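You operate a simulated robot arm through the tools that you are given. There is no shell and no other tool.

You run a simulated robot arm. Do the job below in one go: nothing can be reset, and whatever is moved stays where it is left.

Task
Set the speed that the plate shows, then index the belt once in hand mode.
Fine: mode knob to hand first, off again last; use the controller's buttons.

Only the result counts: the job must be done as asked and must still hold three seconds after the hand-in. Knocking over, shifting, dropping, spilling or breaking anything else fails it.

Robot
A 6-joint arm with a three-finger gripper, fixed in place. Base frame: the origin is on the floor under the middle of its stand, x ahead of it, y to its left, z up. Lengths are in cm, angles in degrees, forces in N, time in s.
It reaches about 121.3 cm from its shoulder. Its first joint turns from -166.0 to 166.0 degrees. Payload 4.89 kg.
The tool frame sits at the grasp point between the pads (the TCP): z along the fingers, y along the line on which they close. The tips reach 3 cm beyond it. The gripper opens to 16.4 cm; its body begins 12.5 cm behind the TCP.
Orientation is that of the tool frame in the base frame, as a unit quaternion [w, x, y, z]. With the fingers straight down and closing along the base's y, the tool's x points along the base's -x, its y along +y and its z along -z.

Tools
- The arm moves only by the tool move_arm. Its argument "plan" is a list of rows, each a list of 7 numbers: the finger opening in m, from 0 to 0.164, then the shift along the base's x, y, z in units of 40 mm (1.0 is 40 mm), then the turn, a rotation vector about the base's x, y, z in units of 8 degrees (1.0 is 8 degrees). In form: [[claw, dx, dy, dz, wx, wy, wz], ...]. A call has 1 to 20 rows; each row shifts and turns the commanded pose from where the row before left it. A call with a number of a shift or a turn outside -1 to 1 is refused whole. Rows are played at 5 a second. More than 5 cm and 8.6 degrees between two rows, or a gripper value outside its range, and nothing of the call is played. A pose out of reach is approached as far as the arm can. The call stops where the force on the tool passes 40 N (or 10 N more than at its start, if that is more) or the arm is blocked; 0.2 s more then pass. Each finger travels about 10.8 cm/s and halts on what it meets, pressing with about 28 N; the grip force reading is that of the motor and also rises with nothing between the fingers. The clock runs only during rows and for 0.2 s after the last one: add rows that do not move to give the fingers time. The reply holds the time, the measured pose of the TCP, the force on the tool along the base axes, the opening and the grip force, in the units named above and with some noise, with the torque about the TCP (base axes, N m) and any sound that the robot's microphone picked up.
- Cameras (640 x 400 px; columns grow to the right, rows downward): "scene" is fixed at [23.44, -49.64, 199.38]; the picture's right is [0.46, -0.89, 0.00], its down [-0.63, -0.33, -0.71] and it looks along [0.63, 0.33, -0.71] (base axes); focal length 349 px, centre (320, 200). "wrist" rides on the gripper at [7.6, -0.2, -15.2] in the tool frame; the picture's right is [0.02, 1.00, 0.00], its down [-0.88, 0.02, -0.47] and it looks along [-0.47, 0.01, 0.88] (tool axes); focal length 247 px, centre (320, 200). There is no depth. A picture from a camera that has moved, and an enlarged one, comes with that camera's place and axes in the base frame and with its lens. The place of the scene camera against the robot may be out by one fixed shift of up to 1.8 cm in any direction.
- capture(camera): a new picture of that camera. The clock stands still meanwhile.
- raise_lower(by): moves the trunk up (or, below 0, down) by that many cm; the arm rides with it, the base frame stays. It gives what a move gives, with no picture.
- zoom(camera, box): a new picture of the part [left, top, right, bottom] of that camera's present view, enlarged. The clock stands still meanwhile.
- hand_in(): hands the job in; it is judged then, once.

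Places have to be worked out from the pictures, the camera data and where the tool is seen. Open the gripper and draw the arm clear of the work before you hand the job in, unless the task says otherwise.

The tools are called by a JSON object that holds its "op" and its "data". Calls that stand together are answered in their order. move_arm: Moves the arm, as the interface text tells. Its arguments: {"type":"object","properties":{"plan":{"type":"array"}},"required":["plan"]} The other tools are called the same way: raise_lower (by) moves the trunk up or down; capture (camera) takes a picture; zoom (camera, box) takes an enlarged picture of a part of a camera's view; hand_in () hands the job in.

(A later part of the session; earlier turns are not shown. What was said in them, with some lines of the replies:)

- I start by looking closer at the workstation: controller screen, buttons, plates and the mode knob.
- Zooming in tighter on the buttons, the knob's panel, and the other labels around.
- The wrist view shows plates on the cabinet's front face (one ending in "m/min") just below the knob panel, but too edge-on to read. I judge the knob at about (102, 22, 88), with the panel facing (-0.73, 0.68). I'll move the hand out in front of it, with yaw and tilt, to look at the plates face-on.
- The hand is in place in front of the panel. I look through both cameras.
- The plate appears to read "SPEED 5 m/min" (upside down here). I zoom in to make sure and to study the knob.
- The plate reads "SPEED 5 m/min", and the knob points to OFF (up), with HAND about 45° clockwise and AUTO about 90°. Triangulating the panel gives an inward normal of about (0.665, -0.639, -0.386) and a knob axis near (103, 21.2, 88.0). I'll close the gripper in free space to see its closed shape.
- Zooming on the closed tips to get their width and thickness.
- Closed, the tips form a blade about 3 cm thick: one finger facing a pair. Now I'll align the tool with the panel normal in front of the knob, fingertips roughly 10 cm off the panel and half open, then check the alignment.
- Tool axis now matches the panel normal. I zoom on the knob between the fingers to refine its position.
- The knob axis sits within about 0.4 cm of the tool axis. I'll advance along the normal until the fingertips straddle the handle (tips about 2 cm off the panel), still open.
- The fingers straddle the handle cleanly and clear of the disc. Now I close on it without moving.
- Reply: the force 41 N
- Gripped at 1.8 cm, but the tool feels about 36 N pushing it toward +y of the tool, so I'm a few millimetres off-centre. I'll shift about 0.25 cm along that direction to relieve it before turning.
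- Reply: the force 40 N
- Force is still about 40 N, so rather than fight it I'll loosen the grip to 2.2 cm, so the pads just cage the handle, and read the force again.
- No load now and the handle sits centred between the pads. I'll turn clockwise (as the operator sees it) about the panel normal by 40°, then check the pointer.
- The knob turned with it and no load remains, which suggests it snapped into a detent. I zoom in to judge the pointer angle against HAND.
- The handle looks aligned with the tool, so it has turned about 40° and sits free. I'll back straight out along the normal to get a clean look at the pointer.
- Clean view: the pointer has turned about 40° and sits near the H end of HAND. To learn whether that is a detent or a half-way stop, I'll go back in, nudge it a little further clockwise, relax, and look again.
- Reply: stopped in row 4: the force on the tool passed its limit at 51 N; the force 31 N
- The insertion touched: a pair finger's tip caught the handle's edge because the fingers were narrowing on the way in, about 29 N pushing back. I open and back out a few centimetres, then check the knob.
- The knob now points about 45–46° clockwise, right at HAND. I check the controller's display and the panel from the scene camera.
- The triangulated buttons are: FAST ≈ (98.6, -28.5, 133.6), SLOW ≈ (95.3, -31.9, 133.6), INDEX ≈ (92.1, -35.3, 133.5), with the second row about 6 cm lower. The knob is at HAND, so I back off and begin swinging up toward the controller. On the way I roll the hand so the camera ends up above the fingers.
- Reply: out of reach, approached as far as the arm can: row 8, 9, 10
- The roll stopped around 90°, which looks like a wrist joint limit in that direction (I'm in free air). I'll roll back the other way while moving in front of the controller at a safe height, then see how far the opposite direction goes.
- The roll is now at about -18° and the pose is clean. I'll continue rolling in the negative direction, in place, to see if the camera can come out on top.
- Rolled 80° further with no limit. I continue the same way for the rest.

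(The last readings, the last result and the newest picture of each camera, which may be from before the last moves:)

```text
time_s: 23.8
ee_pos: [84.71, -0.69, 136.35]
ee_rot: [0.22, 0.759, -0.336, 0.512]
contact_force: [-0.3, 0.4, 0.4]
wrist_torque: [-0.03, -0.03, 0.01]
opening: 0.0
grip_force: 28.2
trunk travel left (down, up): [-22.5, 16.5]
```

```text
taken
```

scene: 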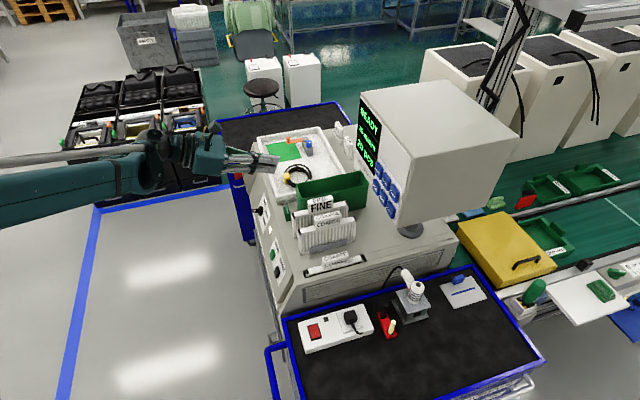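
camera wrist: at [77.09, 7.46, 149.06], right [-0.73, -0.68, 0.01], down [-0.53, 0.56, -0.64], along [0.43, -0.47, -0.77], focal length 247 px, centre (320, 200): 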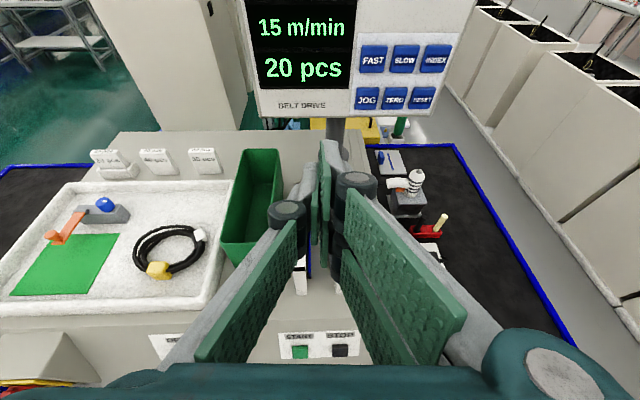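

The camera is now on top with an upright view of the screen (15 m/min) and the buttons. I zoom in on them to refine positions.

{"op": "zoom", "data": {"camera": "wrist", "box": [330, 20, 474, 120]}}

{"op": "zoom", "data": {"camera": "wrist", "box": [256, 120, 400, 210]}}

```text
4.00 times, centred on (402, 70) of wrist
camera zoom: at [77.09, 7.46, 149.06], right [-0.73, -0.68, 0.01], down [-0.53, 0.56, -0.64], along [0.43, -0.47, -0.77], focal length 988 px, centre (-8, 720)
```

zoom: 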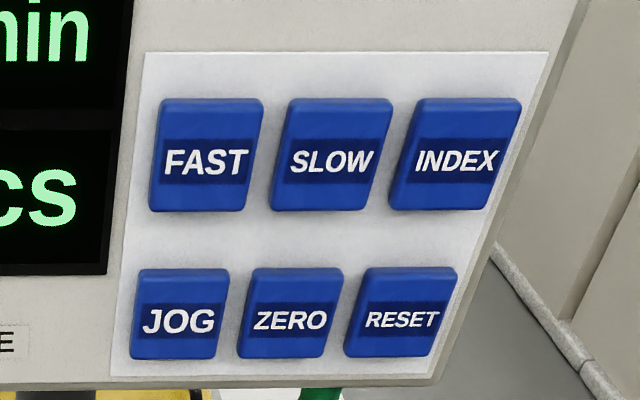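

```text
4.44 times, centred on (328, 165) of wrist
camera zoom: at [77.09, 7.46, 149.06], right [-0.73, -0.68, 0.01], down [-0.53, 0.56, -0.64], along [0.43, -0.47, -0.77], focal length 1098 px, centre (284, 356)
```

zoom: 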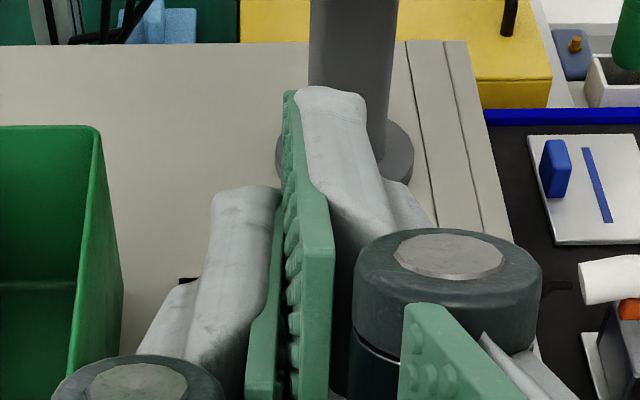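

The buttons measure roughly 4×4 cm: FAST ≈ (98.9, -28.5, 133.6), SLOW ≈ (95.5, -31.9, 133.6), INDEX ≈ (92.1, -35.3, 133.6). With the gripper closed and the tool pitched 22° down, the upper fingertip corner leads. I move to a hover about 6 cm in front of SLOW and verify.

{"op": "move_arm", "data": {"plan": [[0.0, 0.133, -0.869, -0.139, 0, 0, 0.057], [0.0, 0.133, -0.869, -0.139, 0, 0, 0.057], [0.0, 0.133, -0.869, -0.139, 0, 0, 0.057], [0.0, 0.133, -0.869, -0.139, 0, 0, 0.057], [0.0, 0.133, -0.869, -0.139, 0, 0, 0.057], [0.0, 0.133, -0.869, -0.139, 0, 0, 0.057], [0.0, 0.133, -0.869, -0.139, 0, 0, 0.057], [0.0, 0, 0, 0, 0, 0, 0]]}}

{"op": "capture", "data": {"camera": "wrist"}}

{"op": "capture", "data": {"camera": "scene"}}

```text
time_s: 25.6
ee_pos: [88.46, -25.1, 132.37]
ee_rot: [0.205, 0.768, -0.316, 0.518]
contact_force: [0.2, -0.8, -0.5]
wrist_torque: [0.02, 0.01, 0.03]
opening: 0.0
grip_force: 27.8
trunk travel left (down, up): [-22.5, 16.5]
```

```text
taken
camera wrist: at [80.47, -17.4, 145.22], right [-0.69, -0.72, 0.01], down [-0.56, 0.53, -0.64], along [0.46, -0.44, -0.77], focal length 247 px, centre (320, 200)
```

wrist: 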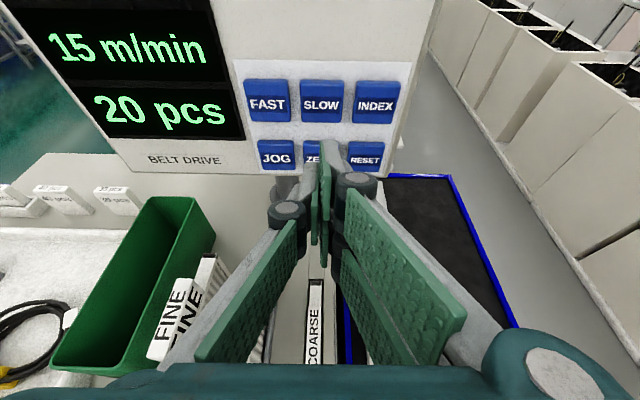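

```text
taken
```

scene: 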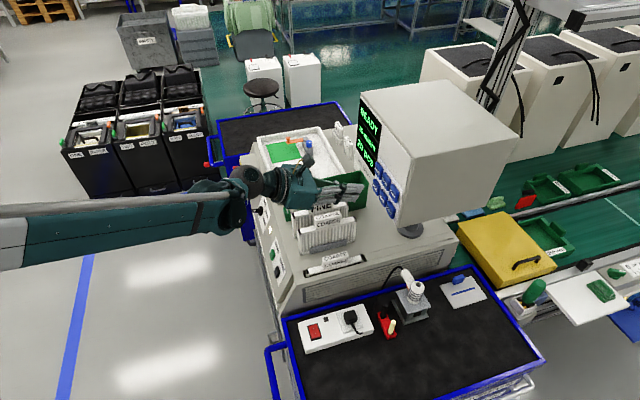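

I zoom in for precise positions from this nearer viewpoint.

{"op": "zoom", "data": {"camera": "wrist", "box": [230, 70, 422, 190]}}

{"op": "zoom", "data": {"camera": "scene", "box": [300, 150, 428, 230]}}

```text
3.33 times, centred on (326, 130) of wrist
camera zoom: at [80.47, -17.4, 145.22], right [-0.69, -0.72, 0.01], down [-0.56, 0.53, -0.64], along [0.46, -0.44, -0.77], focal length 823 px, centre (300, 433)
```

zoom: 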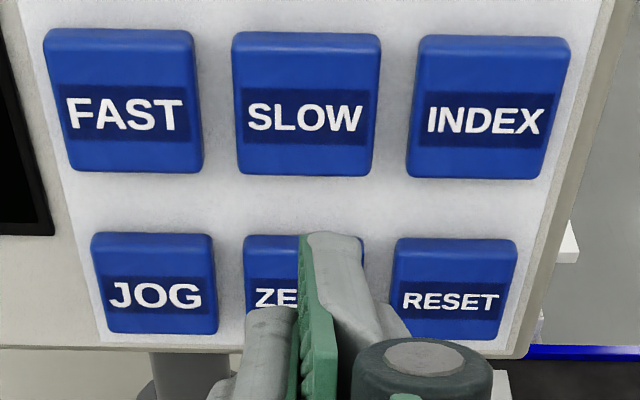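

```text
5.00 times, centred on (364, 190) of scene
camera zoom: at [23.44, -49.64, 199.38], right [0.46, -0.89, 0.0], down [-0.63, -0.33, -0.71], along [0.63, 0.33, -0.71], focal length 1745 px, centre (100, 250)
```

zoom: 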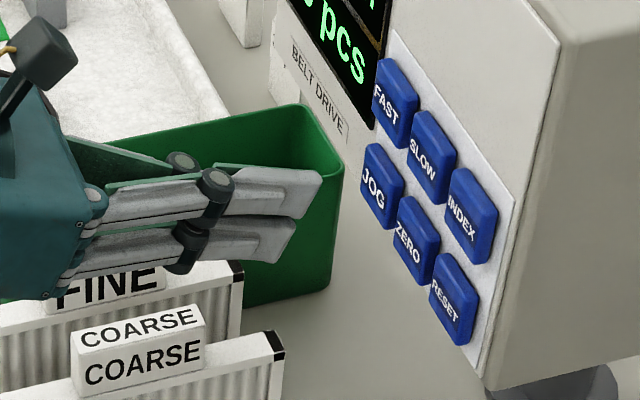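

Two-view triangulation now agrees to about a millimetre: SLOW (95.85, -32.43, 133.46), FAST (99.4, -28.82, 133.45), INDEX (92.27, -35.96, 133.45), face normal (0.708, -0.706). Contact should come about 6.5 cm ahead, so I advance 5 cm and check before touching.

{"op": "move_arm", "data": {"plan": [[0.0, 0.469, -0.415, 0.0, 0, 0, 0], [0.0, 0.469, -0.415, 0.0, 0, 0, 0], [0.0, 0, 0, 0, 0, 0, 0]]}}

{"op": "zoom", "data": {"camera": "wrist", "box": [220, 50, 412, 170]}}

{"op": "zoom", "data": {"camera": "scene", "box": [330, 150, 426, 230]}}

```text
time_s: 26.4
ee_pos: [92.32, -28.22, 132.36]
ee_rot: [0.205, 0.768, -0.316, 0.518]
contact_force: [0.8, 0.5, -0.3]
wrist_torque: [-0.02, 0.0, -0.08]
opening: 0.03
grip_force: 27.6
trunk travel left (down, up): [-22.5, 16.5]
```

```text
3.33 times, centred on (316, 110) of wrist
camera zoom: at [84.36, -20.57, 145.26], right [-0.69, -0.72, 0.01], down [-0.56, 0.53, -0.64], along [0.46, -0.44, -0.77], focal length 823 px, centre (333, 500)
```

zoom: 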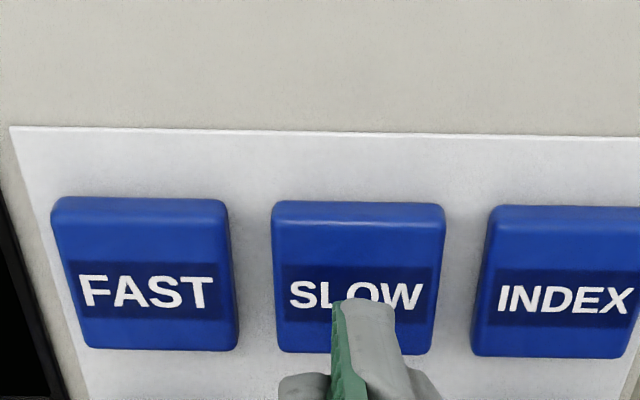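

```text
5.00 times, centred on (378, 190) of scene
camera zoom: at [23.44, -49.64, 199.38], right [0.46, -0.89, 0.0], down [-0.63, -0.33, -0.71], along [0.63, 0.33, -0.71], focal length 1745 px, centre (30, 250)
```

zoom: 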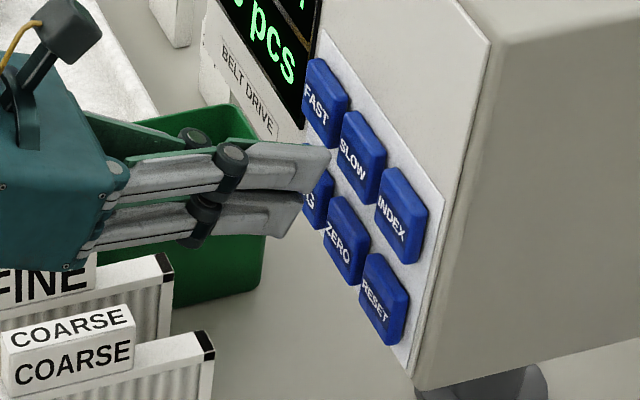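

The tip is squarely in front of SLOW, about 1.4 cm away. I advance slowly, watching the force.

{"op": "move_arm", "data": {"plan": [[0.0, 0.177, -0.1765, 0, 0, 0, 0], [0.0, 0.053, -0.053, 0, 0, 0, 0], [0.0, 0.053, -0.053, 0, 0, 0, 0], [0.0, 0, 0, 0, 0, 0, 0]]}}

{"op": "zoom", "data": {"camera": "wrist", "box": [220, 50, 412, 170]}}

{"op": "zoom", "data": {"camera": "scene", "box": [346, 90, 426, 190]}}

```text
time_s: 27.4
ee_pos: [93.27, -29.6, 132.4]
ee_rot: [0.205, 0.768, -0.315, 0.519]
contact_force: [-0.3, -0.5, 0.2]
wrist_torque: [0.0, 0.03, 0.02]
opening: 0.0
grip_force: 27.8
trunk travel left (down, up): [-22.5, 16.5]
```

```text
3.33 times, centred on (316, 110) of wrist
camera zoom: at [85.29, -21.81, 145.2], right [-0.69, -0.72, 0.01], down [-0.56, 0.53, -0.64], along [0.46, -0.44, -0.77], focal length 823 px, centre (333, 500)
```

zoom: 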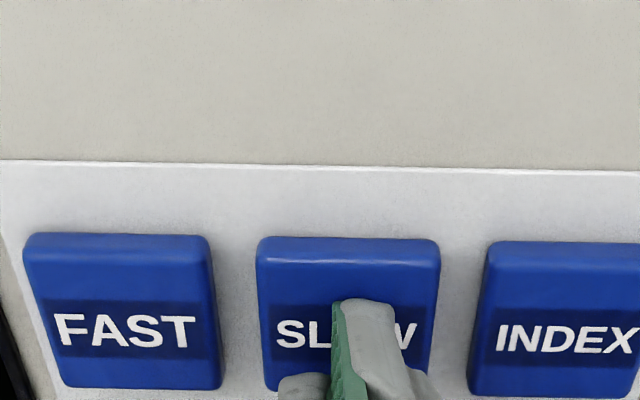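

```text
4.00 times, centred on (386, 140) of scene
camera zoom: at [23.44, -49.64, 199.38], right [0.46, -0.89, 0.0], down [-0.63, -0.33, -0.71], along [0.63, 0.33, -0.71], focal length 1396 px, centre (56, 440)
```

zoom: 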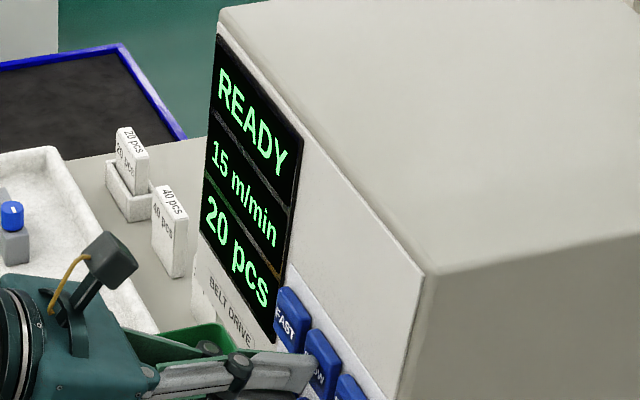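

No contact yet. I continue in 0.2 cm steps.

{"op": "move_arm", "data": {"plan": [[0.0, 0.035, -0.035, 0, 0, 0, 0], [0.0, 0.035, -0.035, 0, 0, 0, 0], [0.0, 0, 0, 0, 0, 0, 0]]}}

{"op": "zoom", "data": {"camera": "scene", "box": [346, 90, 426, 190]}}

```text
time_s: 28.2
ee_pos: [93.63, -29.68, 132.43]
ee_rot: [0.205, 0.768, -0.316, 0.518]
contact_force: [-2.8, 2.1, -0.9]
wrist_torque: [-0.03, -0.03, -0.04]
opening: 0.0
grip_force: 27.8
trunk travel left (down, up): [-22.5, 16.5]
heard: click
```

```text
4.00 times, centred on (386, 140) of scene
camera zoom: at [23.44, -49.64, 199.38], right [0.46, -0.89, 0.0], down [-0.63, -0.33, -0.71], along [0.63, 0.33, -0.71], focal length 1396 px, centre (56, 440)
```

zoom: 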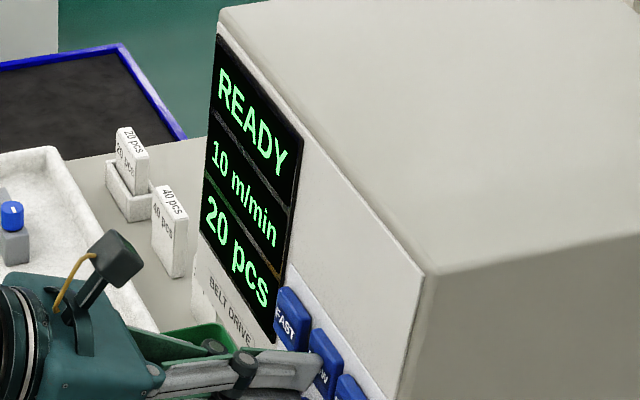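

Click heard and the display shows 10 m/min: each press is a 5 m/min step. I release by backing off about 1.2 cm and confirm it stays at 10.

{"op": "move_arm", "data": {"plan": [[0.0, -0.106, 0.106, 0, 0, 0, 0], [0.0, -0.106, 0.106, 0, 0, 0, 0], [0.0, 0, 0, 0, 0, 0, 0]]}}

{"op": "zoom", "data": {"camera": "scene", "box": [346, 90, 426, 190]}}

```text
time_s: 29.0
ee_pos: [92.54, -28.87, 132.35]
ee_rot: [0.206, 0.767, -0.317, 0.518]
contact_force: [-0.6, 0.6, 0.7]
wrist_torque: [0.0, -0.05, 0.0]
opening: 0.0
grip_force: 27.8
trunk travel left (down, up): [-22.5, 16.5]
```

```text
4.00 times, centred on (386, 140) of scene
camera zoom: at [23.44, -49.64, 199.38], right [0.46, -0.89, 0.0], down [-0.63, -0.33, -0.71], along [0.63, 0.33, -0.71], focal length 1396 px, centre (56, 440)
```

zoom: 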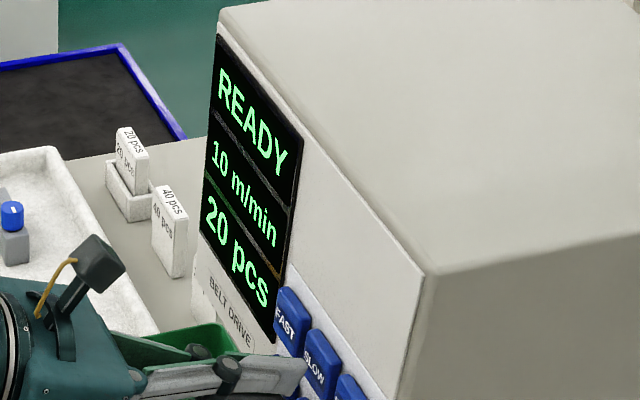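

It holds at 10 m/min with the button released. I press SLOW a second time over the same stroke.

{"op": "move_arm", "data": {"plan": [[0.0, 0.106, -0.106, 0, 0, 0, 0], [0.0, 0.071, -0.071, 0, 0, 0, 0], [0.0, 0.035, -0.035, 0, 0, 0, 0], [0.0, 0, 0, 0, 0, 0, 0]]}}

{"op": "zoom", "data": {"camera": "scene", "box": [346, 90, 426, 190]}}

```text
time_s: 30.0
ee_pos: [93.51, -29.82, 132.43]
ee_rot: [0.205, 0.768, -0.316, 0.518]
contact_force: [-1.9, 3.1, -0.3]
wrist_torque: [0.0, -0.01, 0.01]
opening: 0.0
grip_force: 28.8
trunk travel left (down, up): [-22.5, 16.5]
heard: click
```

```text
4.00 times, centred on (386, 140) of scene
camera zoom: at [23.44, -49.64, 199.38], right [0.46, -0.89, 0.0], down [-0.63, -0.33, -0.71], along [0.63, 0.33, -0.71], focal length 1396 px, centre (56, 440)
```

zoom: 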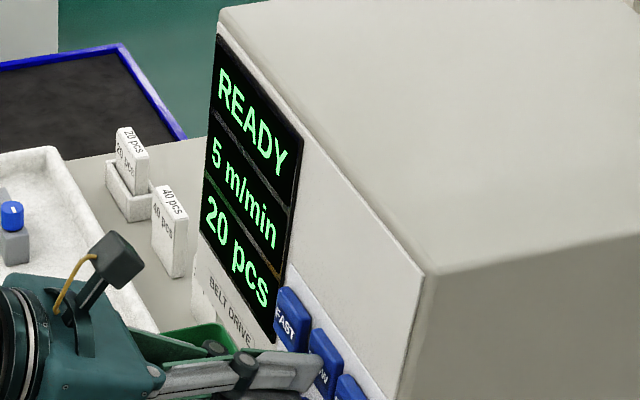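

The display reads 5 m/min, matching the plate. I back off, shift across to in front of INDEX, and recheck the knob and the belt before pressing it.

{"op": "move_arm", "data": {"plan": [[0.0, -0.265, 0.265, 0, 0, 0, 0], [0.0, -0.265, 0.265, 0, 0, 0, 0], [0.0, -0.447, -0.441, 0, 0, 0, 0], [0.0, -0.447, -0.441, 0, 0, 0, 0], [0.0, 0, 0, 0, 0, 0, 0]]}}

{"op": "capture", "data": {"camera": "wrist"}}

{"op": "capture", "data": {"camera": "scene"}}

{"op": "zoom", "data": {"camera": "scene", "box": [232, 170, 312, 230]}}

```text
time_s: 31.2
ee_pos: [87.53, -31.1, 132.42]
ee_rot: [0.206, 0.767, -0.316, 0.519]
contact_force: [-0.5, 0.2, 0.3]
wrist_torque: [0.05, -0.01, 0.03]
opening: 0.01
grip_force: 28.1
trunk travel left (down, up): [-22.5, 16.5]
```

```text
taken
camera wrist: at [79.57, -23.44, 145.15], right [-0.69, -0.72, 0.01], down [-0.56, 0.53, -0.64], along [0.46, -0.44, -0.77], focal length 247 px, centre (320, 200)
```

wrist: 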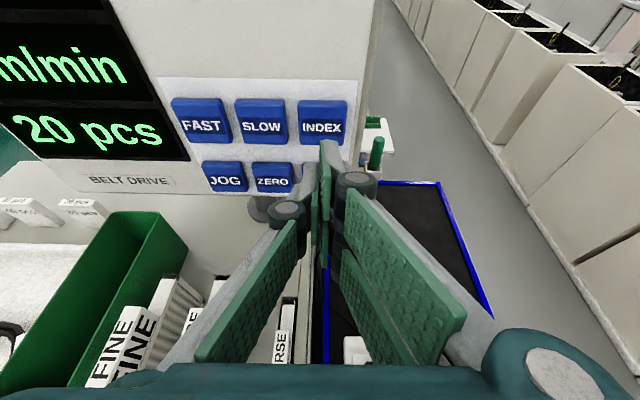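

```text
taken
```

scene: 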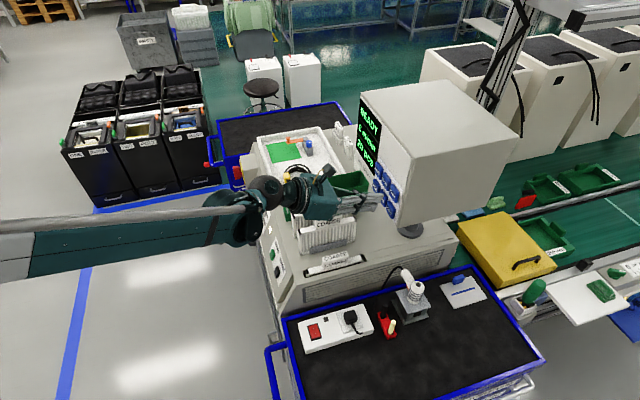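

```text
6.67 times, centred on (272, 200) of scene
camera zoom: at [23.44, -49.64, 199.38], right [0.46, -0.89, 0.0], down [-0.63, -0.33, -0.71], along [0.63, 0.33, -0.71], focal length 2327 px, centre (640, 200)
```

zoom: 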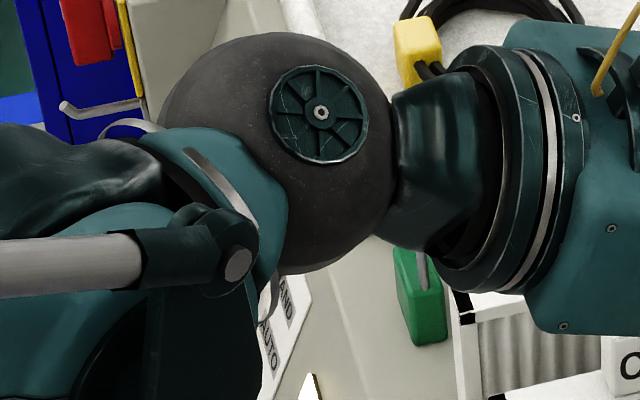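

The tool is in front of INDEX with the tip lined up. The knob is hidden behind the arm, but nothing has touched it since I saw it at HAND. I take a belt reference picture, then press INDEX once over the same stroke.

{"op": "zoom", "data": {"camera": "scene", "box": [440, 140, 640, 290]}}

{"op": "move_arm", "data": {"plan": [[0.0, 0.2, -0.2, 0, 0, 0, 0], [0.0, 0.15, -0.15, 0, 0, 0, 0], [0.0, 0.0, 0.0, 0, 0, 0, 0]]}}

{"op": "zoom", "data": {"camera": "wrist", "box": [220, 70, 412, 190]}}

```text
2.67 times, centred on (540, 215) of scene
camera zoom: at [23.44, -49.64, 199.38], right [0.46, -0.89, 0.0], down [-0.63, -0.33, -0.71], along [0.63, 0.33, -0.71], focal length 931 px, centre (-267, 160)
```

zoom: 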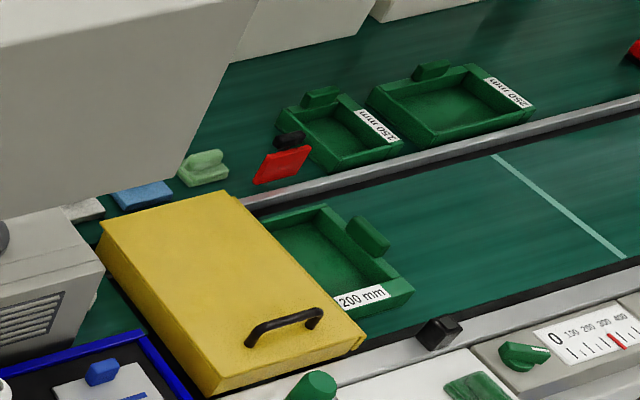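

```text
time_s: 32.0
ee_pos: [89.19, -32.56, 132.5]
ee_rot: [0.206, 0.767, -0.316, 0.519]
contact_force: [1.0, -0.1, 0.4]
wrist_torque: [0.01, 0.0, -0.06]
opening: 0.0
grip_force: 28.2
trunk travel left (down, up): [-22.5, 16.5]
```

```text
3.33 times, centred on (316, 130) of wrist
camera zoom: at [81.22, -24.79, 145.18], right [-0.69, -0.72, 0.01], down [-0.56, 0.53, -0.64], along [0.46, -0.44, -0.77], focal length 823 px, centre (333, 433)
```

zoom: 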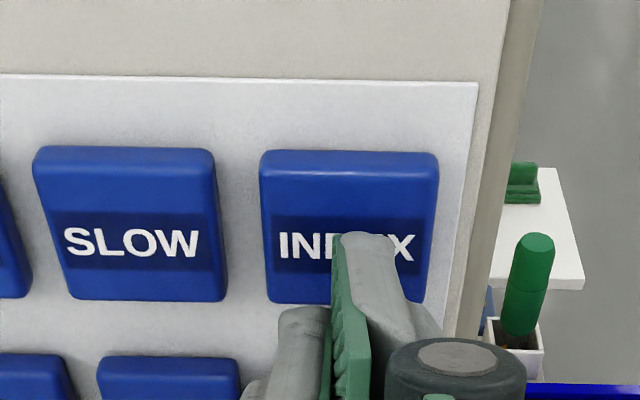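

Tip centred on INDEX, about 1 cm from the end of stroke. Pressing now.

{"op": "move_arm", "data": {"plan": [[0.0, 0.1, -0.1, 0, 0, 0, 0], [0.0, 0.045, -0.045, 0, 0, 0, 0], [0.0, 0.035, -0.035, 0, 0, 0, 0], [0.0, 0, 0, 0, 0, 0, 0]]}}

{"op": "capture", "data": {"camera": "scene"}}

{"op": "zoom", "data": {"camera": "scene", "box": [346, 90, 426, 190]}}

```text
time_s: 33.0
ee_pos: [89.83, -33.23, 132.39]
ee_rot: [0.206, 0.768, -0.316, 0.518]
contact_force: [-0.9, 0.6, 0.1]
wrist_torque: [-0.03, -0.01, 0.01]
opening: 0.0
grip_force: 28.3
trunk travel left (down, up): [-22.5, 16.5]
```

```text
taken
```

scene: 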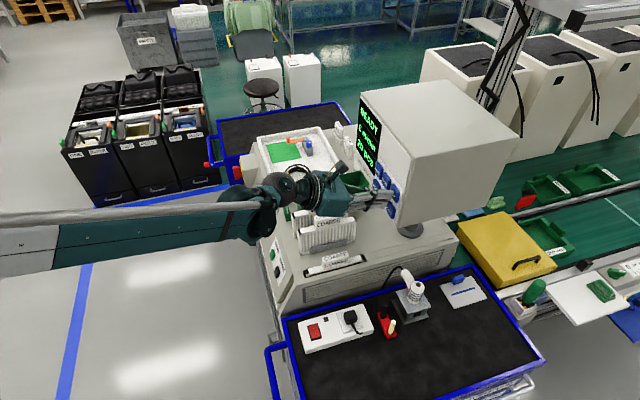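

```text
4.00 times, centred on (386, 140) of scene
camera zoom: at [23.44, -49.64, 199.38], right [0.46, -0.89, 0.0], down [-0.63, -0.33, -0.71], along [0.63, 0.33, -0.71], focal length 1396 px, centre (56, 440)
```

zoom: 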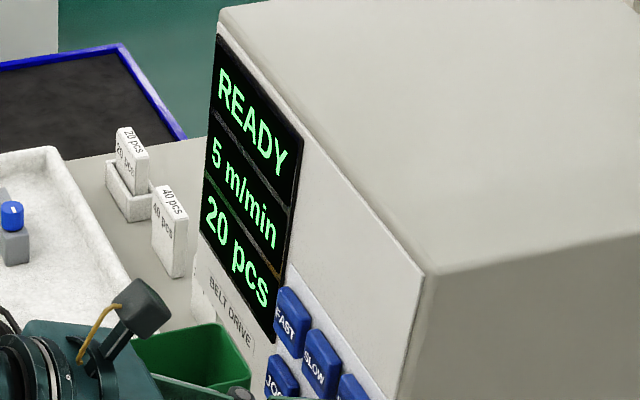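

No click yet, only a trace of contact. I advance a further 0.3 cm in small steps.

{"op": "move_arm", "data": {"plan": [[0.0, 0.027, -0.027, 0, 0, 0, 0], [0.0, 0.027, -0.027, 0, 0, 0, 0], [0.0, 0, 0, 0, 0, 0, 0]]}}

{"op": "zoom", "data": {"camera": "scene", "box": [346, 90, 426, 190]}}

{"op": "zoom", "data": {"camera": "scene", "box": [440, 140, 640, 290]}}

```text
time_s: 33.8
ee_pos: [90.16, -33.5, 132.39]
ee_rot: [0.205, 0.768, -0.316, 0.519]
contact_force: [-5.6, 3.3, -0.9]
wrist_torque: [-0.07, -0.08, -0.09]
opening: 0.0
grip_force: 27.8
trunk travel left (down, up): [-22.5, 16.5]
heard: click
```

```text
4.00 times, centred on (386, 140) of scene
camera zoom: at [23.44, -49.64, 199.38], right [0.46, -0.89, 0.0], down [-0.63, -0.33, -0.71], along [0.63, 0.33, -0.71], focal length 1396 px, centre (56, 440)
```

zoom: 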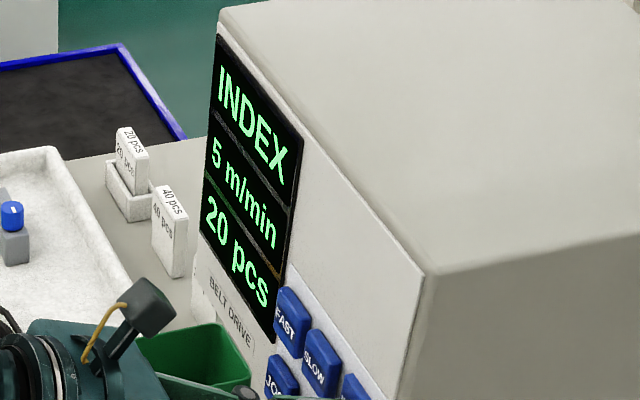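

```text
2.67 times, centred on (540, 215) of scene
camera zoom: at [23.44, -49.64, 199.38], right [0.46, -0.89, 0.0], down [-0.63, -0.33, -0.71], along [0.63, 0.33, -0.71], focal length 931 px, centre (-267, 160)
```

zoom: 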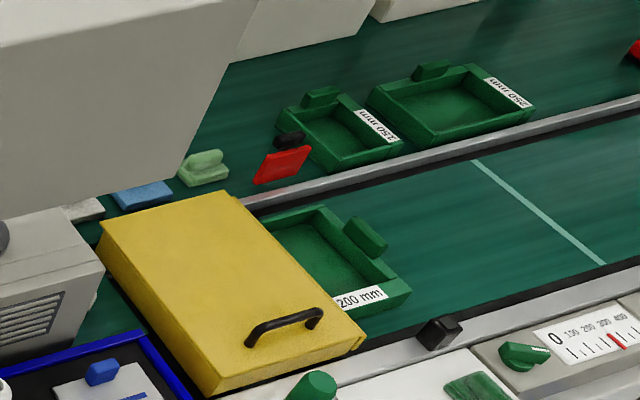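

The display shows INDEX and the belt's line is moving. I release the button and hold clear while the index runs.

{"op": "move_arm", "data": {"plan": [[0.0, -0.265, 0.265, 0, 0, 0, 0], [0.0, -0.265, 0.265, 0, 0, 0, 0], [0.0, -0.265, 0.265, 0, 0, 0, 0], [0.0, 0, 0, 0, 0, 0, 0], [0.0, 0, 0, 0, 0, 0, 0], [0.0, 0, 0, 0, 0, 0, 0], [0.0, 0, 0, 0, 0, 0, 0], [0.0, 0, 0, 0, 0, 0, 0]]}}

{"op": "zoom", "data": {"camera": "scene", "box": [346, 90, 426, 190]}}

{"op": "zoom", "data": {"camera": "scene", "box": [440, 140, 640, 290]}}

```text
time_s: 35.6
ee_pos: [86.62, -30.4, 132.17]
ee_rot: [0.206, 0.767, -0.316, 0.518]
contact_force: [1.2, -0.3, 0.0]
wrist_torque: [0.0, 0.01, 0.05]
opening: 0.01
grip_force: 28.0
trunk travel left (down, up): [-22.5, 16.5]
```

```text
4.00 times, centred on (386, 140) of scene
camera zoom: at [23.44, -49.64, 199.38], right [0.46, -0.89, 0.0], down [-0.63, -0.33, -0.71], along [0.63, 0.33, -0.71], focal length 1396 px, centre (56, 440)
```

zoom: 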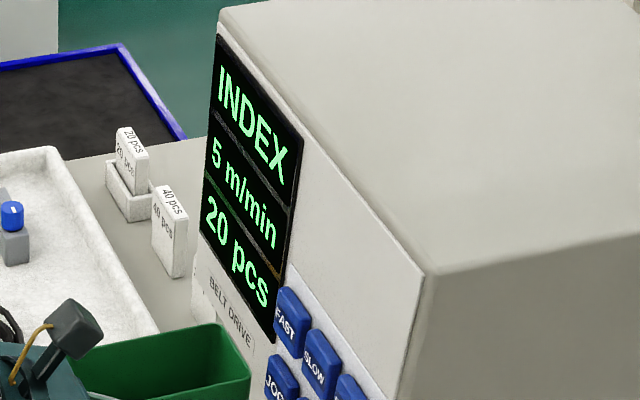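

```text
2.67 times, centred on (540, 215) of scene
camera zoom: at [23.44, -49.64, 199.38], right [0.46, -0.89, 0.0], down [-0.63, -0.33, -0.71], along [0.63, 0.33, -0.71], focal length 931 px, centre (-267, 160)
```

zoom: 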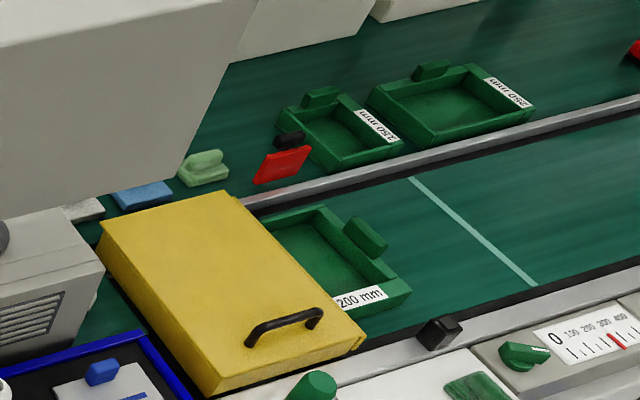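

The belt is still travelling on its single index. I retreat the way I came and wait for it to finish.

{"op": "move_arm", "data": {"plan": [[0.0, -0.1, 0.9, 0.15, 0, 0, 0], [0.0, -0.1, 0.9, 0.15, 0, 0, 0], [0.0, -0.1, 0.9, 0.15, 0, 0, 0], [0.0, -0.1, 0.9, 0.15, 0, 0, 0], [0.0, -0.1, 0.9, 0.15, 0, 0, 0], [0.0, -0.1, 0.9, 0.15, 0, 0, 0], [0.0, -0.1, 0.9, 0.15, 0, 0, 0], [0.0, 0, 0, 0, 0, 0, 0], [0.0, 0, 0, 0, 0, 0, 0], [0.0, 0, 0, 0, 0, 0, 0], [0.0, 0, 0, 0, 0, 0, 0], [0.0, 0, 0, 0, 0, 0, 0]]}}

{"op": "zoom", "data": {"camera": "scene", "box": [346, 90, 426, 190]}}

{"op": "zoom", "data": {"camera": "scene", "box": [440, 140, 640, 290]}}

```text
time_s: 38.2
ee_pos: [84.27, -5.24, 136.54]
ee_rot: [0.204, 0.768, -0.315, 0.519]
contact_force: [-0.7, -0.9, -1.0]
wrist_torque: [0.02, 0.0, 0.02]
opening: 0.03
grip_force: 27.9
trunk travel left (down, up): [-22.5, 16.5]
```

```text
4.00 times, centred on (386, 140) of scene
camera zoom: at [23.44, -49.64, 199.38], right [0.46, -0.89, 0.0], down [-0.63, -0.33, -0.71], along [0.63, 0.33, -0.71], focal length 1396 px, centre (56, 440)
```

zoom: 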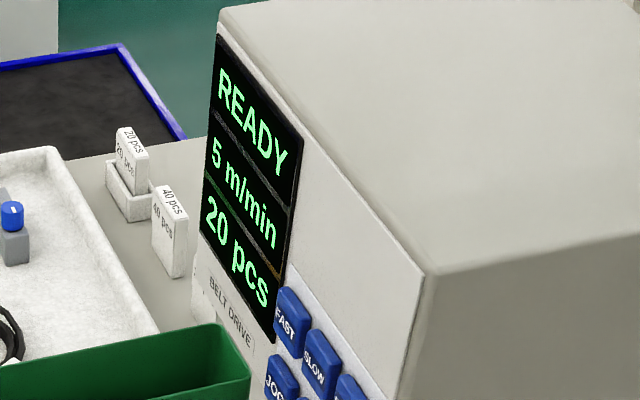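

```text
2.67 times, centred on (540, 215) of scene
camera zoom: at [23.44, -49.64, 199.38], right [0.46, -0.89, 0.0], down [-0.63, -0.33, -0.71], along [0.63, 0.33, -0.71], focal length 931 px, centre (-267, 160)
```

zoom: 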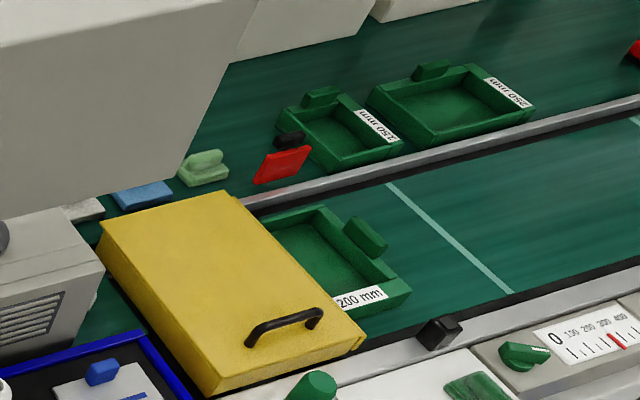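

The index has finished: READY, 5 m/min, the belt line at rest. Now I return to the knob panel, rolling +45° so the fingers line up either side of the handle at its HAND position.

{"op": "move_arm", "data": {"plan": [[0.0, -0.18, 0.842, -0.27, 0.624, -0.602, -0.355], [0.0, -0.18, 0.842, -0.27, 0.624, -0.602, -0.355], [0.0, -0.18, 0.842, -0.27, 0.624, -0.602, -0.355], [0.0, -0.18, 0.842, -0.27, 0.624, -0.602, -0.355], [0.0, -0.18, 0.842, -0.27, 0.624, -0.602, -0.355], [0.0, -0.18, 0.842, -0.27, 0.624, -0.602, -0.355], [0.01, 0.071, 0.643, -0.893, 0, 0, 0], [0.02, 0.071, 0.643, -0.893, 0, 0, 0], [0.03, 0.071, 0.643, -0.893, 0, 0, 0], [0.04, 0.071, 0.643, -0.893, 0, 0, 0], [0.05, 0.071, 0.643, -0.893, 0, 0, 0], [0.06, 0.071, 0.643, -0.893, 0, 0, 0], [0.06, 0.071, 0.643, -0.893, 0, 0, 0], [0.06, 0.642, 0.1, -0.808, 0, 0, 0], [0.06, 0.642, 0.1, -0.808, 0, 0, 0], [0.06, 0.642, 0.1, -0.808, 0, 0, 0], [0.06, 0, 0, 0, 0, 0, 0]]}}

{"op": "capture", "data": {"camera": "wrist"}}

{"op": "zoom", "data": {"camera": "scene", "box": [180, 160, 308, 240]}}

```text
time_s: 41.8
ee_pos: [89.67, 34.34, 95.37]
ee_rot: [-0.007, 0.588, -0.586, 0.557]
contact_force: [0.1, 0.9, -0.5]
wrist_torque: [-0.03, -0.03, -0.09]
opening: 6.01
grip_force: 0.0
trunk travel left (down, up): [-22.5, 16.5]
```

```text
taken
camera wrist: at [77.37, 38.73, 106.11], right [-0.69, -0.33, -0.65], down [-0.06, 0.91, -0.4], along [0.73, -0.24, -0.65], focal length 247 px, centre (320, 200)
```

wrist: 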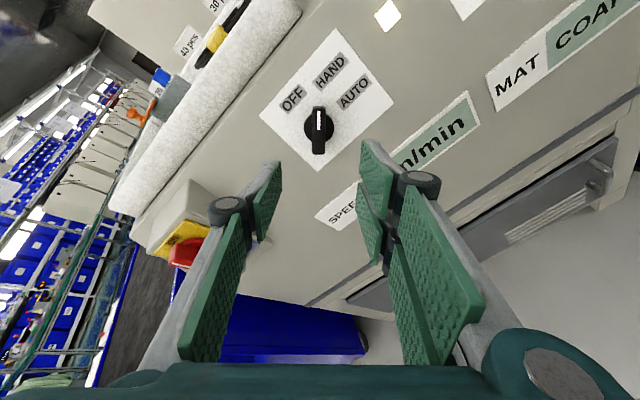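

```text
5.00 times, centred on (244, 200) of scene
camera zoom: at [23.44, -49.64, 199.38], right [0.46, -0.89, 0.0], down [-0.63, -0.33, -0.71], along [0.63, 0.33, -0.71], focal length 1745 px, centre (700, 200)
```

zoom: 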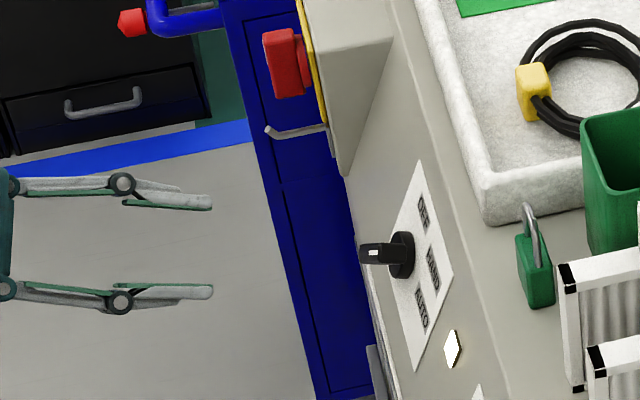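

The knob still points at HAND and the handle is aligned with the tool. I zoom to measure its centre in the tool frame.

{"op": "zoom", "data": {"camera": "wrist", "box": [248, 80, 392, 170]}}

```text
4.44 times, centred on (320, 125) of wrist
camera zoom: at [77.37, 38.73, 106.11], right [-0.69, -0.33, -0.65], down [-0.06, 0.91, -0.4], along [0.73, -0.24, -0.65], focal length 1098 px, centre (320, 533)
```

zoom: 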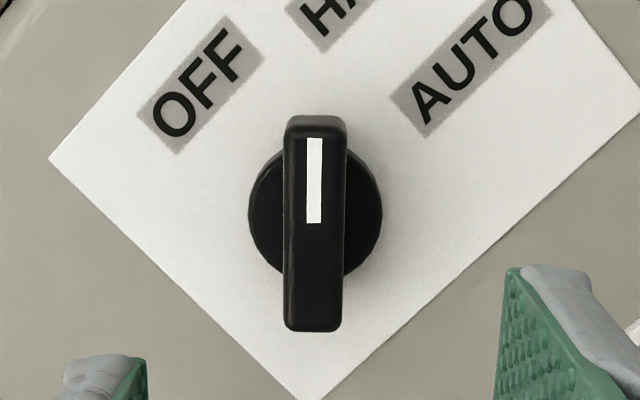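

The kinematic and camera estimates agree within a few millimetres. I insert straight along the normal with the fingers 6 cm open, then check before narrowing.

{"op": "move_arm", "data": {"plan": [[0.06, 0.603, -0.6, -0.344, 0, 0, 0], [0.06, 0.603, -0.6, -0.344, 0, 0, 0], [0.06, 0.603, -0.6, -0.344, 0, 0, 0], [0.06, 0.302, -0.3, -0.172, 0, 0, 0], [0.06, 0.302, -0.3, -0.172, 0, 0, 0], [0.06, 0, 0, 0, 0, 0, 0]]}}

{"op": "zoom", "data": {"camera": "wrist", "box": [200, 60, 440, 210]}}

{"op": "zoom", "data": {"camera": "scene", "box": [216, 180, 296, 230]}}

```text
time_s: 43.2
ee_pos: [99.27, 24.63, 90.07]
ee_rot: [-0.008, 0.588, -0.585, 0.558]
contact_force: [0.2, -0.4, 0.6]
wrist_torque: [0.03, 0.0, 0.03]
opening: 6.01
grip_force: 0.1
trunk travel left (down, up): [-22.5, 16.5]
```

```text
2.67 times, centred on (320, 135) of wrist
camera zoom: at [86.98, 29.0, 100.83], right [-0.69, -0.33, -0.65], down [-0.06, 0.91, -0.4], along [0.73, -0.24, -0.65], focal length 659 px, centre (320, 373)
```

zoom: 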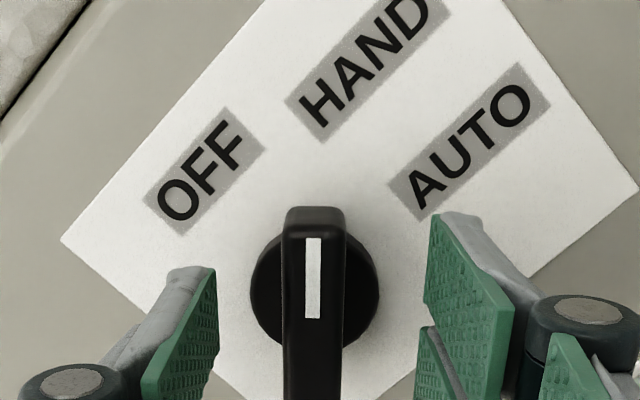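

```text
8.00 times, centred on (256, 205) of scene
camera zoom: at [23.44, -49.64, 199.38], right [0.46, -0.89, 0.0], down [-0.63, -0.33, -0.71], along [0.63, 0.33, -0.71], focal length 2792 px, centre (832, 160)
```

zoom: 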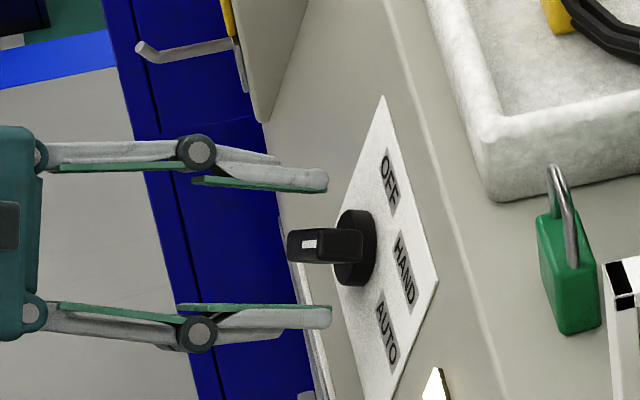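

The handle is about 0.25 cm to the left of the middle of the fingers. I shift to centre on it, then narrow to a 2.4 cm cage without squeezing.

{"op": "move_arm", "data": {"plan": [[0.06, 0.062, 0.063, 0.0, 0, 0, 0], [0.04, 0, 0, 0, 0, 0, 0], [0.024, 0, 0, 0, 0, 0, 0], [0.024, 0, 0, 0, 0, 0, 0]]}}

{"op": "zoom", "data": {"camera": "wrist", "box": [200, 60, 440, 210]}}

```text
time_s: 44.2
ee_pos: [99.59, 24.98, 90.12]
ee_rot: [-0.008, 0.589, -0.586, 0.557]
contact_force: [0.3, 0.7, -0.3]
wrist_torque: [0.01, 0.02, -0.01]
opening: 2.41
grip_force: 0.1
trunk travel left (down, up): [-22.5, 16.5]
```

```text
2.67 times, centred on (320, 135) of wrist
camera zoom: at [87.19, 29.26, 100.79], right [-0.69, -0.33, -0.65], down [-0.06, 0.91, -0.4], along [0.73, -0.24, -0.65], focal length 659 px, centre (320, 373)
```

zoom: 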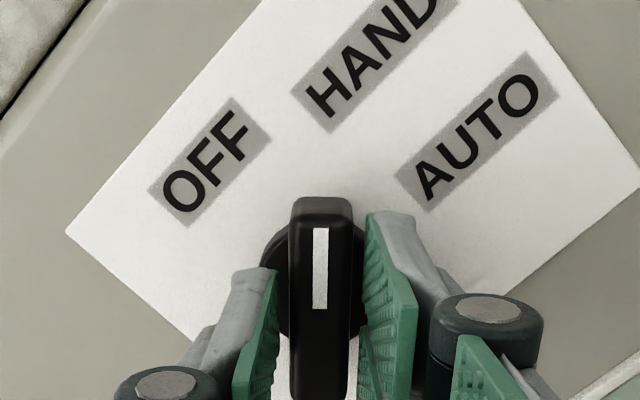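

The handle is caged with no load. I turn 44° counter-clockwise, gently, to bring the pointer back to OFF.

{"op": "move_arm", "data": {"plan": [[0.024, 0, 0, 0, -0.456, 0.443, 0.26], [0.024, 0, 0, 0, -0.456, 0.443, 0.26], [0.024, 0, 0, 0, -0.456, 0.443, 0.26], [0.024, 0, 0, 0, -0.456, 0.443, 0.26], [0.024, 0, 0, 0, -0.456, 0.443, 0.26], [0.024, 0, 0, 0, -0.456, 0.443, 0.26], [0.024, 0, 0, 0, -0.456, 0.443, 0.26], [0.024, 0, 0, 0, -0.456, 0.443, 0.26], [0.024, 0, 0, 0, 0, 0, 0]]}}

{"op": "zoom", "data": {"camera": "wrist", "box": [200, 60, 440, 210]}}

{"op": "zoom", "data": {"camera": "scene", "box": [216, 180, 296, 230]}}

```text
time_s: 46.2
ee_pos: [99.38, 24.94, 89.96]
ee_rot: [0.201, 0.765, -0.323, 0.519]
contact_force: [-0.4, -1.2, 0.7]
wrist_torque: [0.01, 0.0, -0.05]
opening: 2.41
grip_force: 0.1
trunk travel left (down, up): [-22.5, 16.5]
```

```text
2.67 times, centred on (320, 135) of wrist
camera zoom: at [91.29, 32.63, 102.74], right [-0.7, -0.72, -0.01], down [-0.55, 0.54, -0.64], along [0.46, -0.44, -0.77], focal length 659 px, centre (320, 373)
```

zoom: 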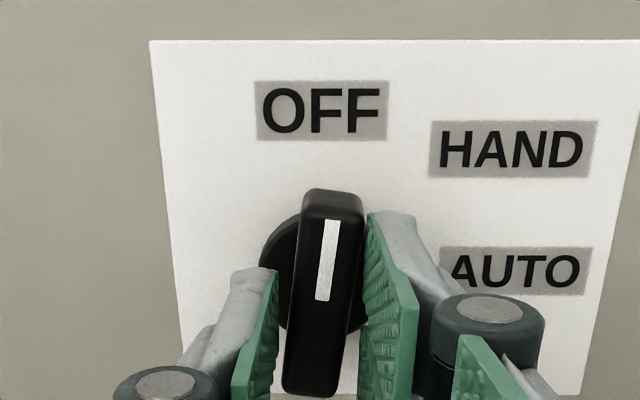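

```text
8.00 times, centred on (256, 205) of scene
camera zoom: at [23.44, -49.64, 199.38], right [0.46, -0.89, 0.0], down [-0.63, -0.33, -0.71], along [0.63, 0.33, -0.71], focal length 2792 px, centre (832, 160)
```

zoom: 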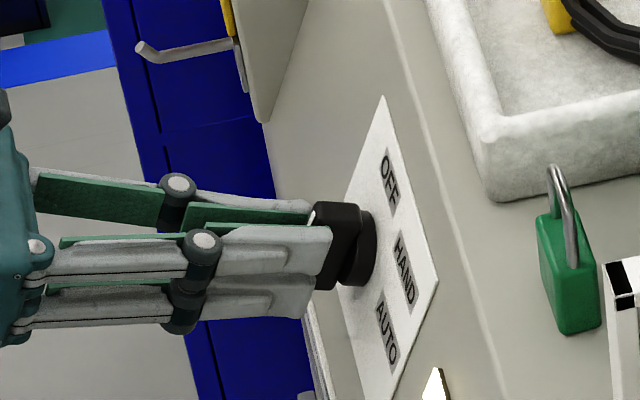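

The handle lags about 6.5° inside the loose cage, so it isn't fully at OFF yet. I turn about 7° further and look again.

{"op": "move_arm", "data": {"plan": [[0.024, 0, 0, 0, -0.29, 0.282, 0.165], [0.024, 0, 0, 0, -0.29, 0.282, 0.165], [0.024, 0, 0, 0, 0, 0, 0]]}}

{"op": "zoom", "data": {"camera": "wrist", "box": [200, 60, 440, 210]}}

```text
time_s: 47.0
ee_pos: [99.33, 25.03, 90.06]
ee_rot: [0.232, 0.784, -0.275, 0.506]
contact_force: [-0.3, -0.4, 0.7]
wrist_torque: [-0.01, 0.03, 0.02]
opening: 2.41
grip_force: 0.2
trunk travel left (down, up): [-22.5, 16.5]
```

```text
2.67 times, centred on (320, 135) of wrist
camera zoom: at [91.86, 33.28, 102.77], right [-0.66, -0.74, 0.1], down [-0.62, 0.46, -0.63], along [0.42, -0.48, -0.77], focal length 659 px, centre (320, 373)
```

zoom: 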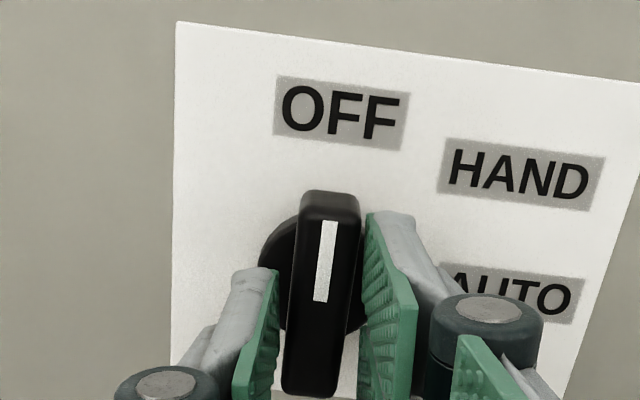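

The pointer now looks in line with the panel's vertical, toward OFF. I open the fingers in place and back straight out for a clean check.

{"op": "move_arm", "data": {"plan": [[0.04, 0, 0, 0, 0, 0, 0], [0.07, 0, 0, 0, 0, 0, 0], [0.07, 0, 0, 0, 0, 0, 0], [0.07, -0.5, 0.48, 0.285, 0, 0, 0], [0.07, -0.667, 0.64, 0.38, 0, 0, 0], [0.07, -0.667, 0.64, 0.38, 0, 0, 0], [0.07, 0, 0, 0, 0, 0, 0]]}}

{"op": "zoom", "data": {"camera": "wrist", "box": [230, 60, 422, 180]}}

{"op": "zoom", "data": {"camera": "scene", "box": [232, 180, 312, 230]}}

```text
time_s: 48.6
ee_pos: [91.9, 32.04, 94.2]
ee_rot: [0.231, 0.784, -0.275, 0.506]
contact_force: [-0.2, -0.5, 0.1]
wrist_torque: [0.01, 0.01, 0.04]
opening: 7.03
grip_force: 0.1
trunk travel left (down, up): [-22.5, 16.5]
```

```text
3.33 times, centred on (326, 120) of wrist
camera zoom: at [84.45, 40.37, 106.98], right [-0.66, -0.74, 0.1], down [-0.62, 0.46, -0.63], along [0.42, -0.48, -0.77], focal length 823 px, centre (300, 467)
```

zoom: 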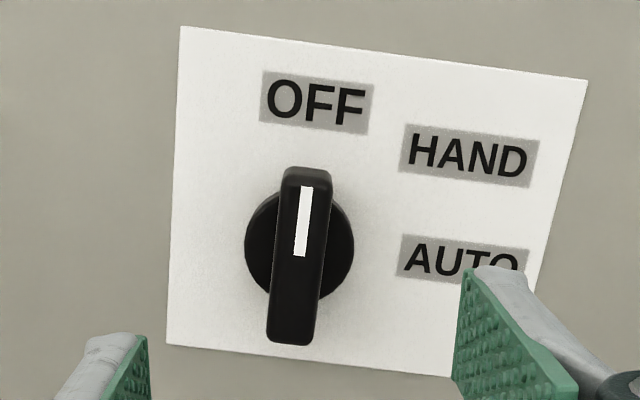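

```text
8.00 times, centred on (272, 205) of scene
camera zoom: at [23.44, -49.64, 199.38], right [0.46, -0.89, 0.0], down [-0.63, -0.33, -0.71], along [0.63, 0.33, -0.71], focal length 2792 px, centre (704, 160)
```

zoom: 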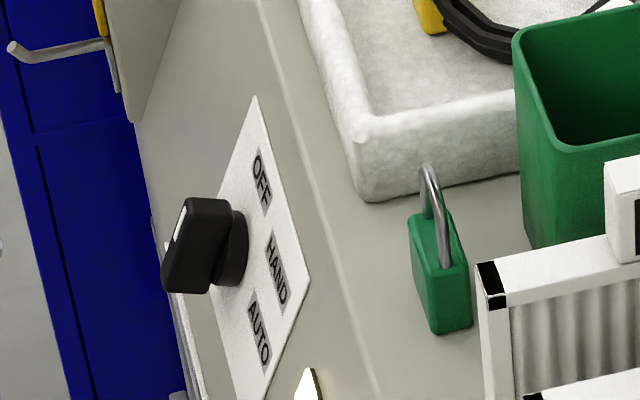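

The pointer is back at OFF, parallel to the panel's vertical within about a degree. I open the gripper, draw well clear, and take final pictures.

{"op": "move_arm", "data": {"plan": [[0.09, -0.667, 0.64, 0.38, 0, 0, 0], [0.11, -0.667, 0.64, 0.38, 0, 0, 0], [0.13, -0.667, 0.64, 0.38, 0, 0, 0], [0.15, -0.5, 0.4, 0.7, 0, 0, 0], [0.164, -0.5, 0.4, 0.7, 0, 0, 0], [0.164, -0.5, 0.4, 0.7, 0, 0, 0], [0.164, 0, 0, 0, 0, 0, 0], [0.164, 0, 0, 0, 0, 0, 0]]}}

{"op": "capture", "data": {"camera": "scene"}}

{"op": "zoom", "data": {"camera": "scene", "box": [346, 90, 426, 190]}}

{"op": "zoom", "data": {"camera": "scene", "box": [440, 140, 640, 290]}}

{"op": "zoom", "data": {"camera": "scene", "box": [240, 190, 304, 230]}}

```text
time_s: 50.4
ee_pos: [78.05, 44.64, 106.78]
ee_rot: [0.231, 0.784, -0.275, 0.506]
contact_force: [0.1, -0.2, 0.2]
wrist_torque: [0.01, 0.02, 0.02]
opening: 16.38
grip_force: 0.0
trunk travel left (down, up): [-22.5, 16.5]
```

```text
taken
```

scene: 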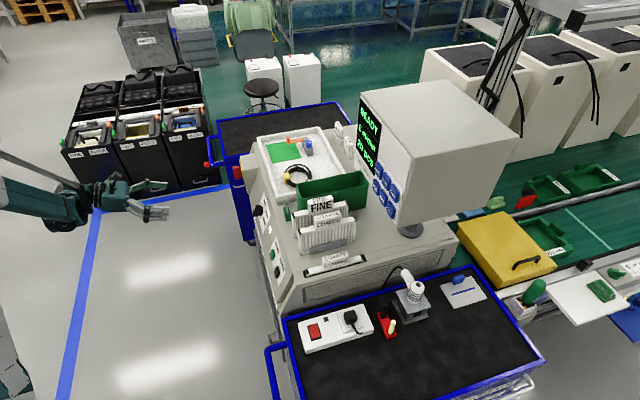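

```text
4.00 times, centred on (386, 140) of scene
camera zoom: at [23.44, -49.64, 199.38], right [0.46, -0.89, 0.0], down [-0.63, -0.33, -0.71], along [0.63, 0.33, -0.71], focal length 1396 px, centre (56, 440)
```

zoom: 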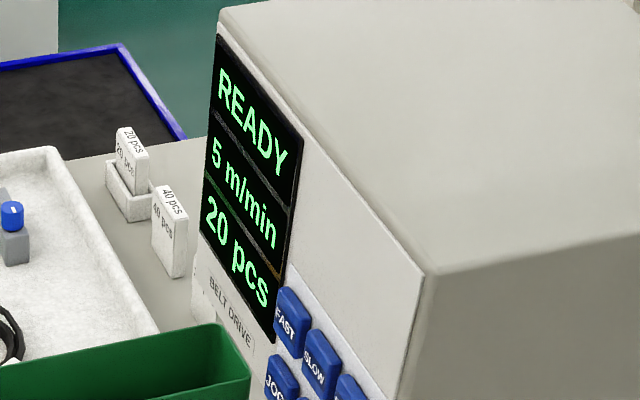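

```text
2.67 times, centred on (540, 215) of scene
camera zoom: at [23.44, -49.64, 199.38], right [0.46, -0.89, 0.0], down [-0.63, -0.33, -0.71], along [0.63, 0.33, -0.71], focal length 931 px, centre (-267, 160)
```

zoom: 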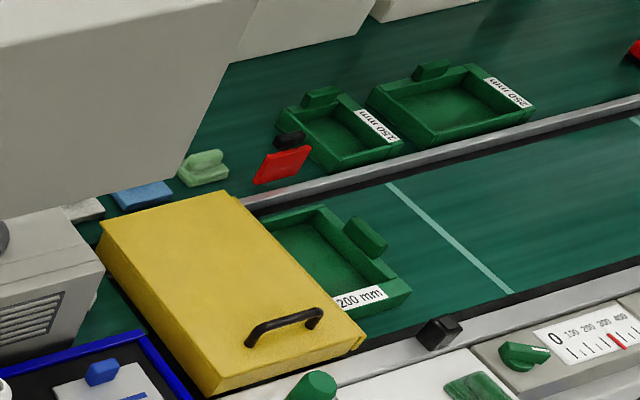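

```text
10.00 times, centred on (272, 210) of scene
camera zoom: at [23.44, -49.64, 199.38], right [0.46, -0.89, 0.0], down [-0.63, -0.33, -0.71], along [0.63, 0.33, -0.71], focal length 3490 px, centre (800, 100)
```

zoom: 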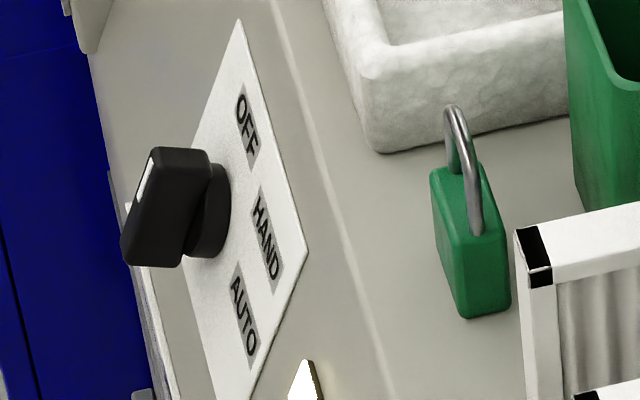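

The knob looks the same as in the first OFF picture. The controller reads READY at 5 m/min, the belt is at rest after one index, and nothing else has moved. The arm is clear with the gripper open, so I hand in.

{"op": "hand_in", "data": {}}

```text
The job is handed in.
```

The belt drive is set to 5 m/min, the speed on the plate. The belt was indexed once in hand mode, and the mode knob is back at OFF. The job is handed in.

- **Knob to hand:** I turned it about 45° from OFF to HAND before pressing anything. The hand brushed the knob once while I was setting it, with about 51 N on the tool, and the pointer ended up on HAND.
- **Speed:** two presses of SLOW on the controller took the display from 15 to 10 to 5 m/min.
- **Index:** one press of INDEX. The display showed INDEX while the belt moved, then returned to READY with the belt at rest.
- **Knob to off:** I turned it back to OFF last, and the final picture matches its starting position.

The last pictures show READY at 5 m/min and nothing else in view disturbed. The gripper is open and the arm is clear of the work.
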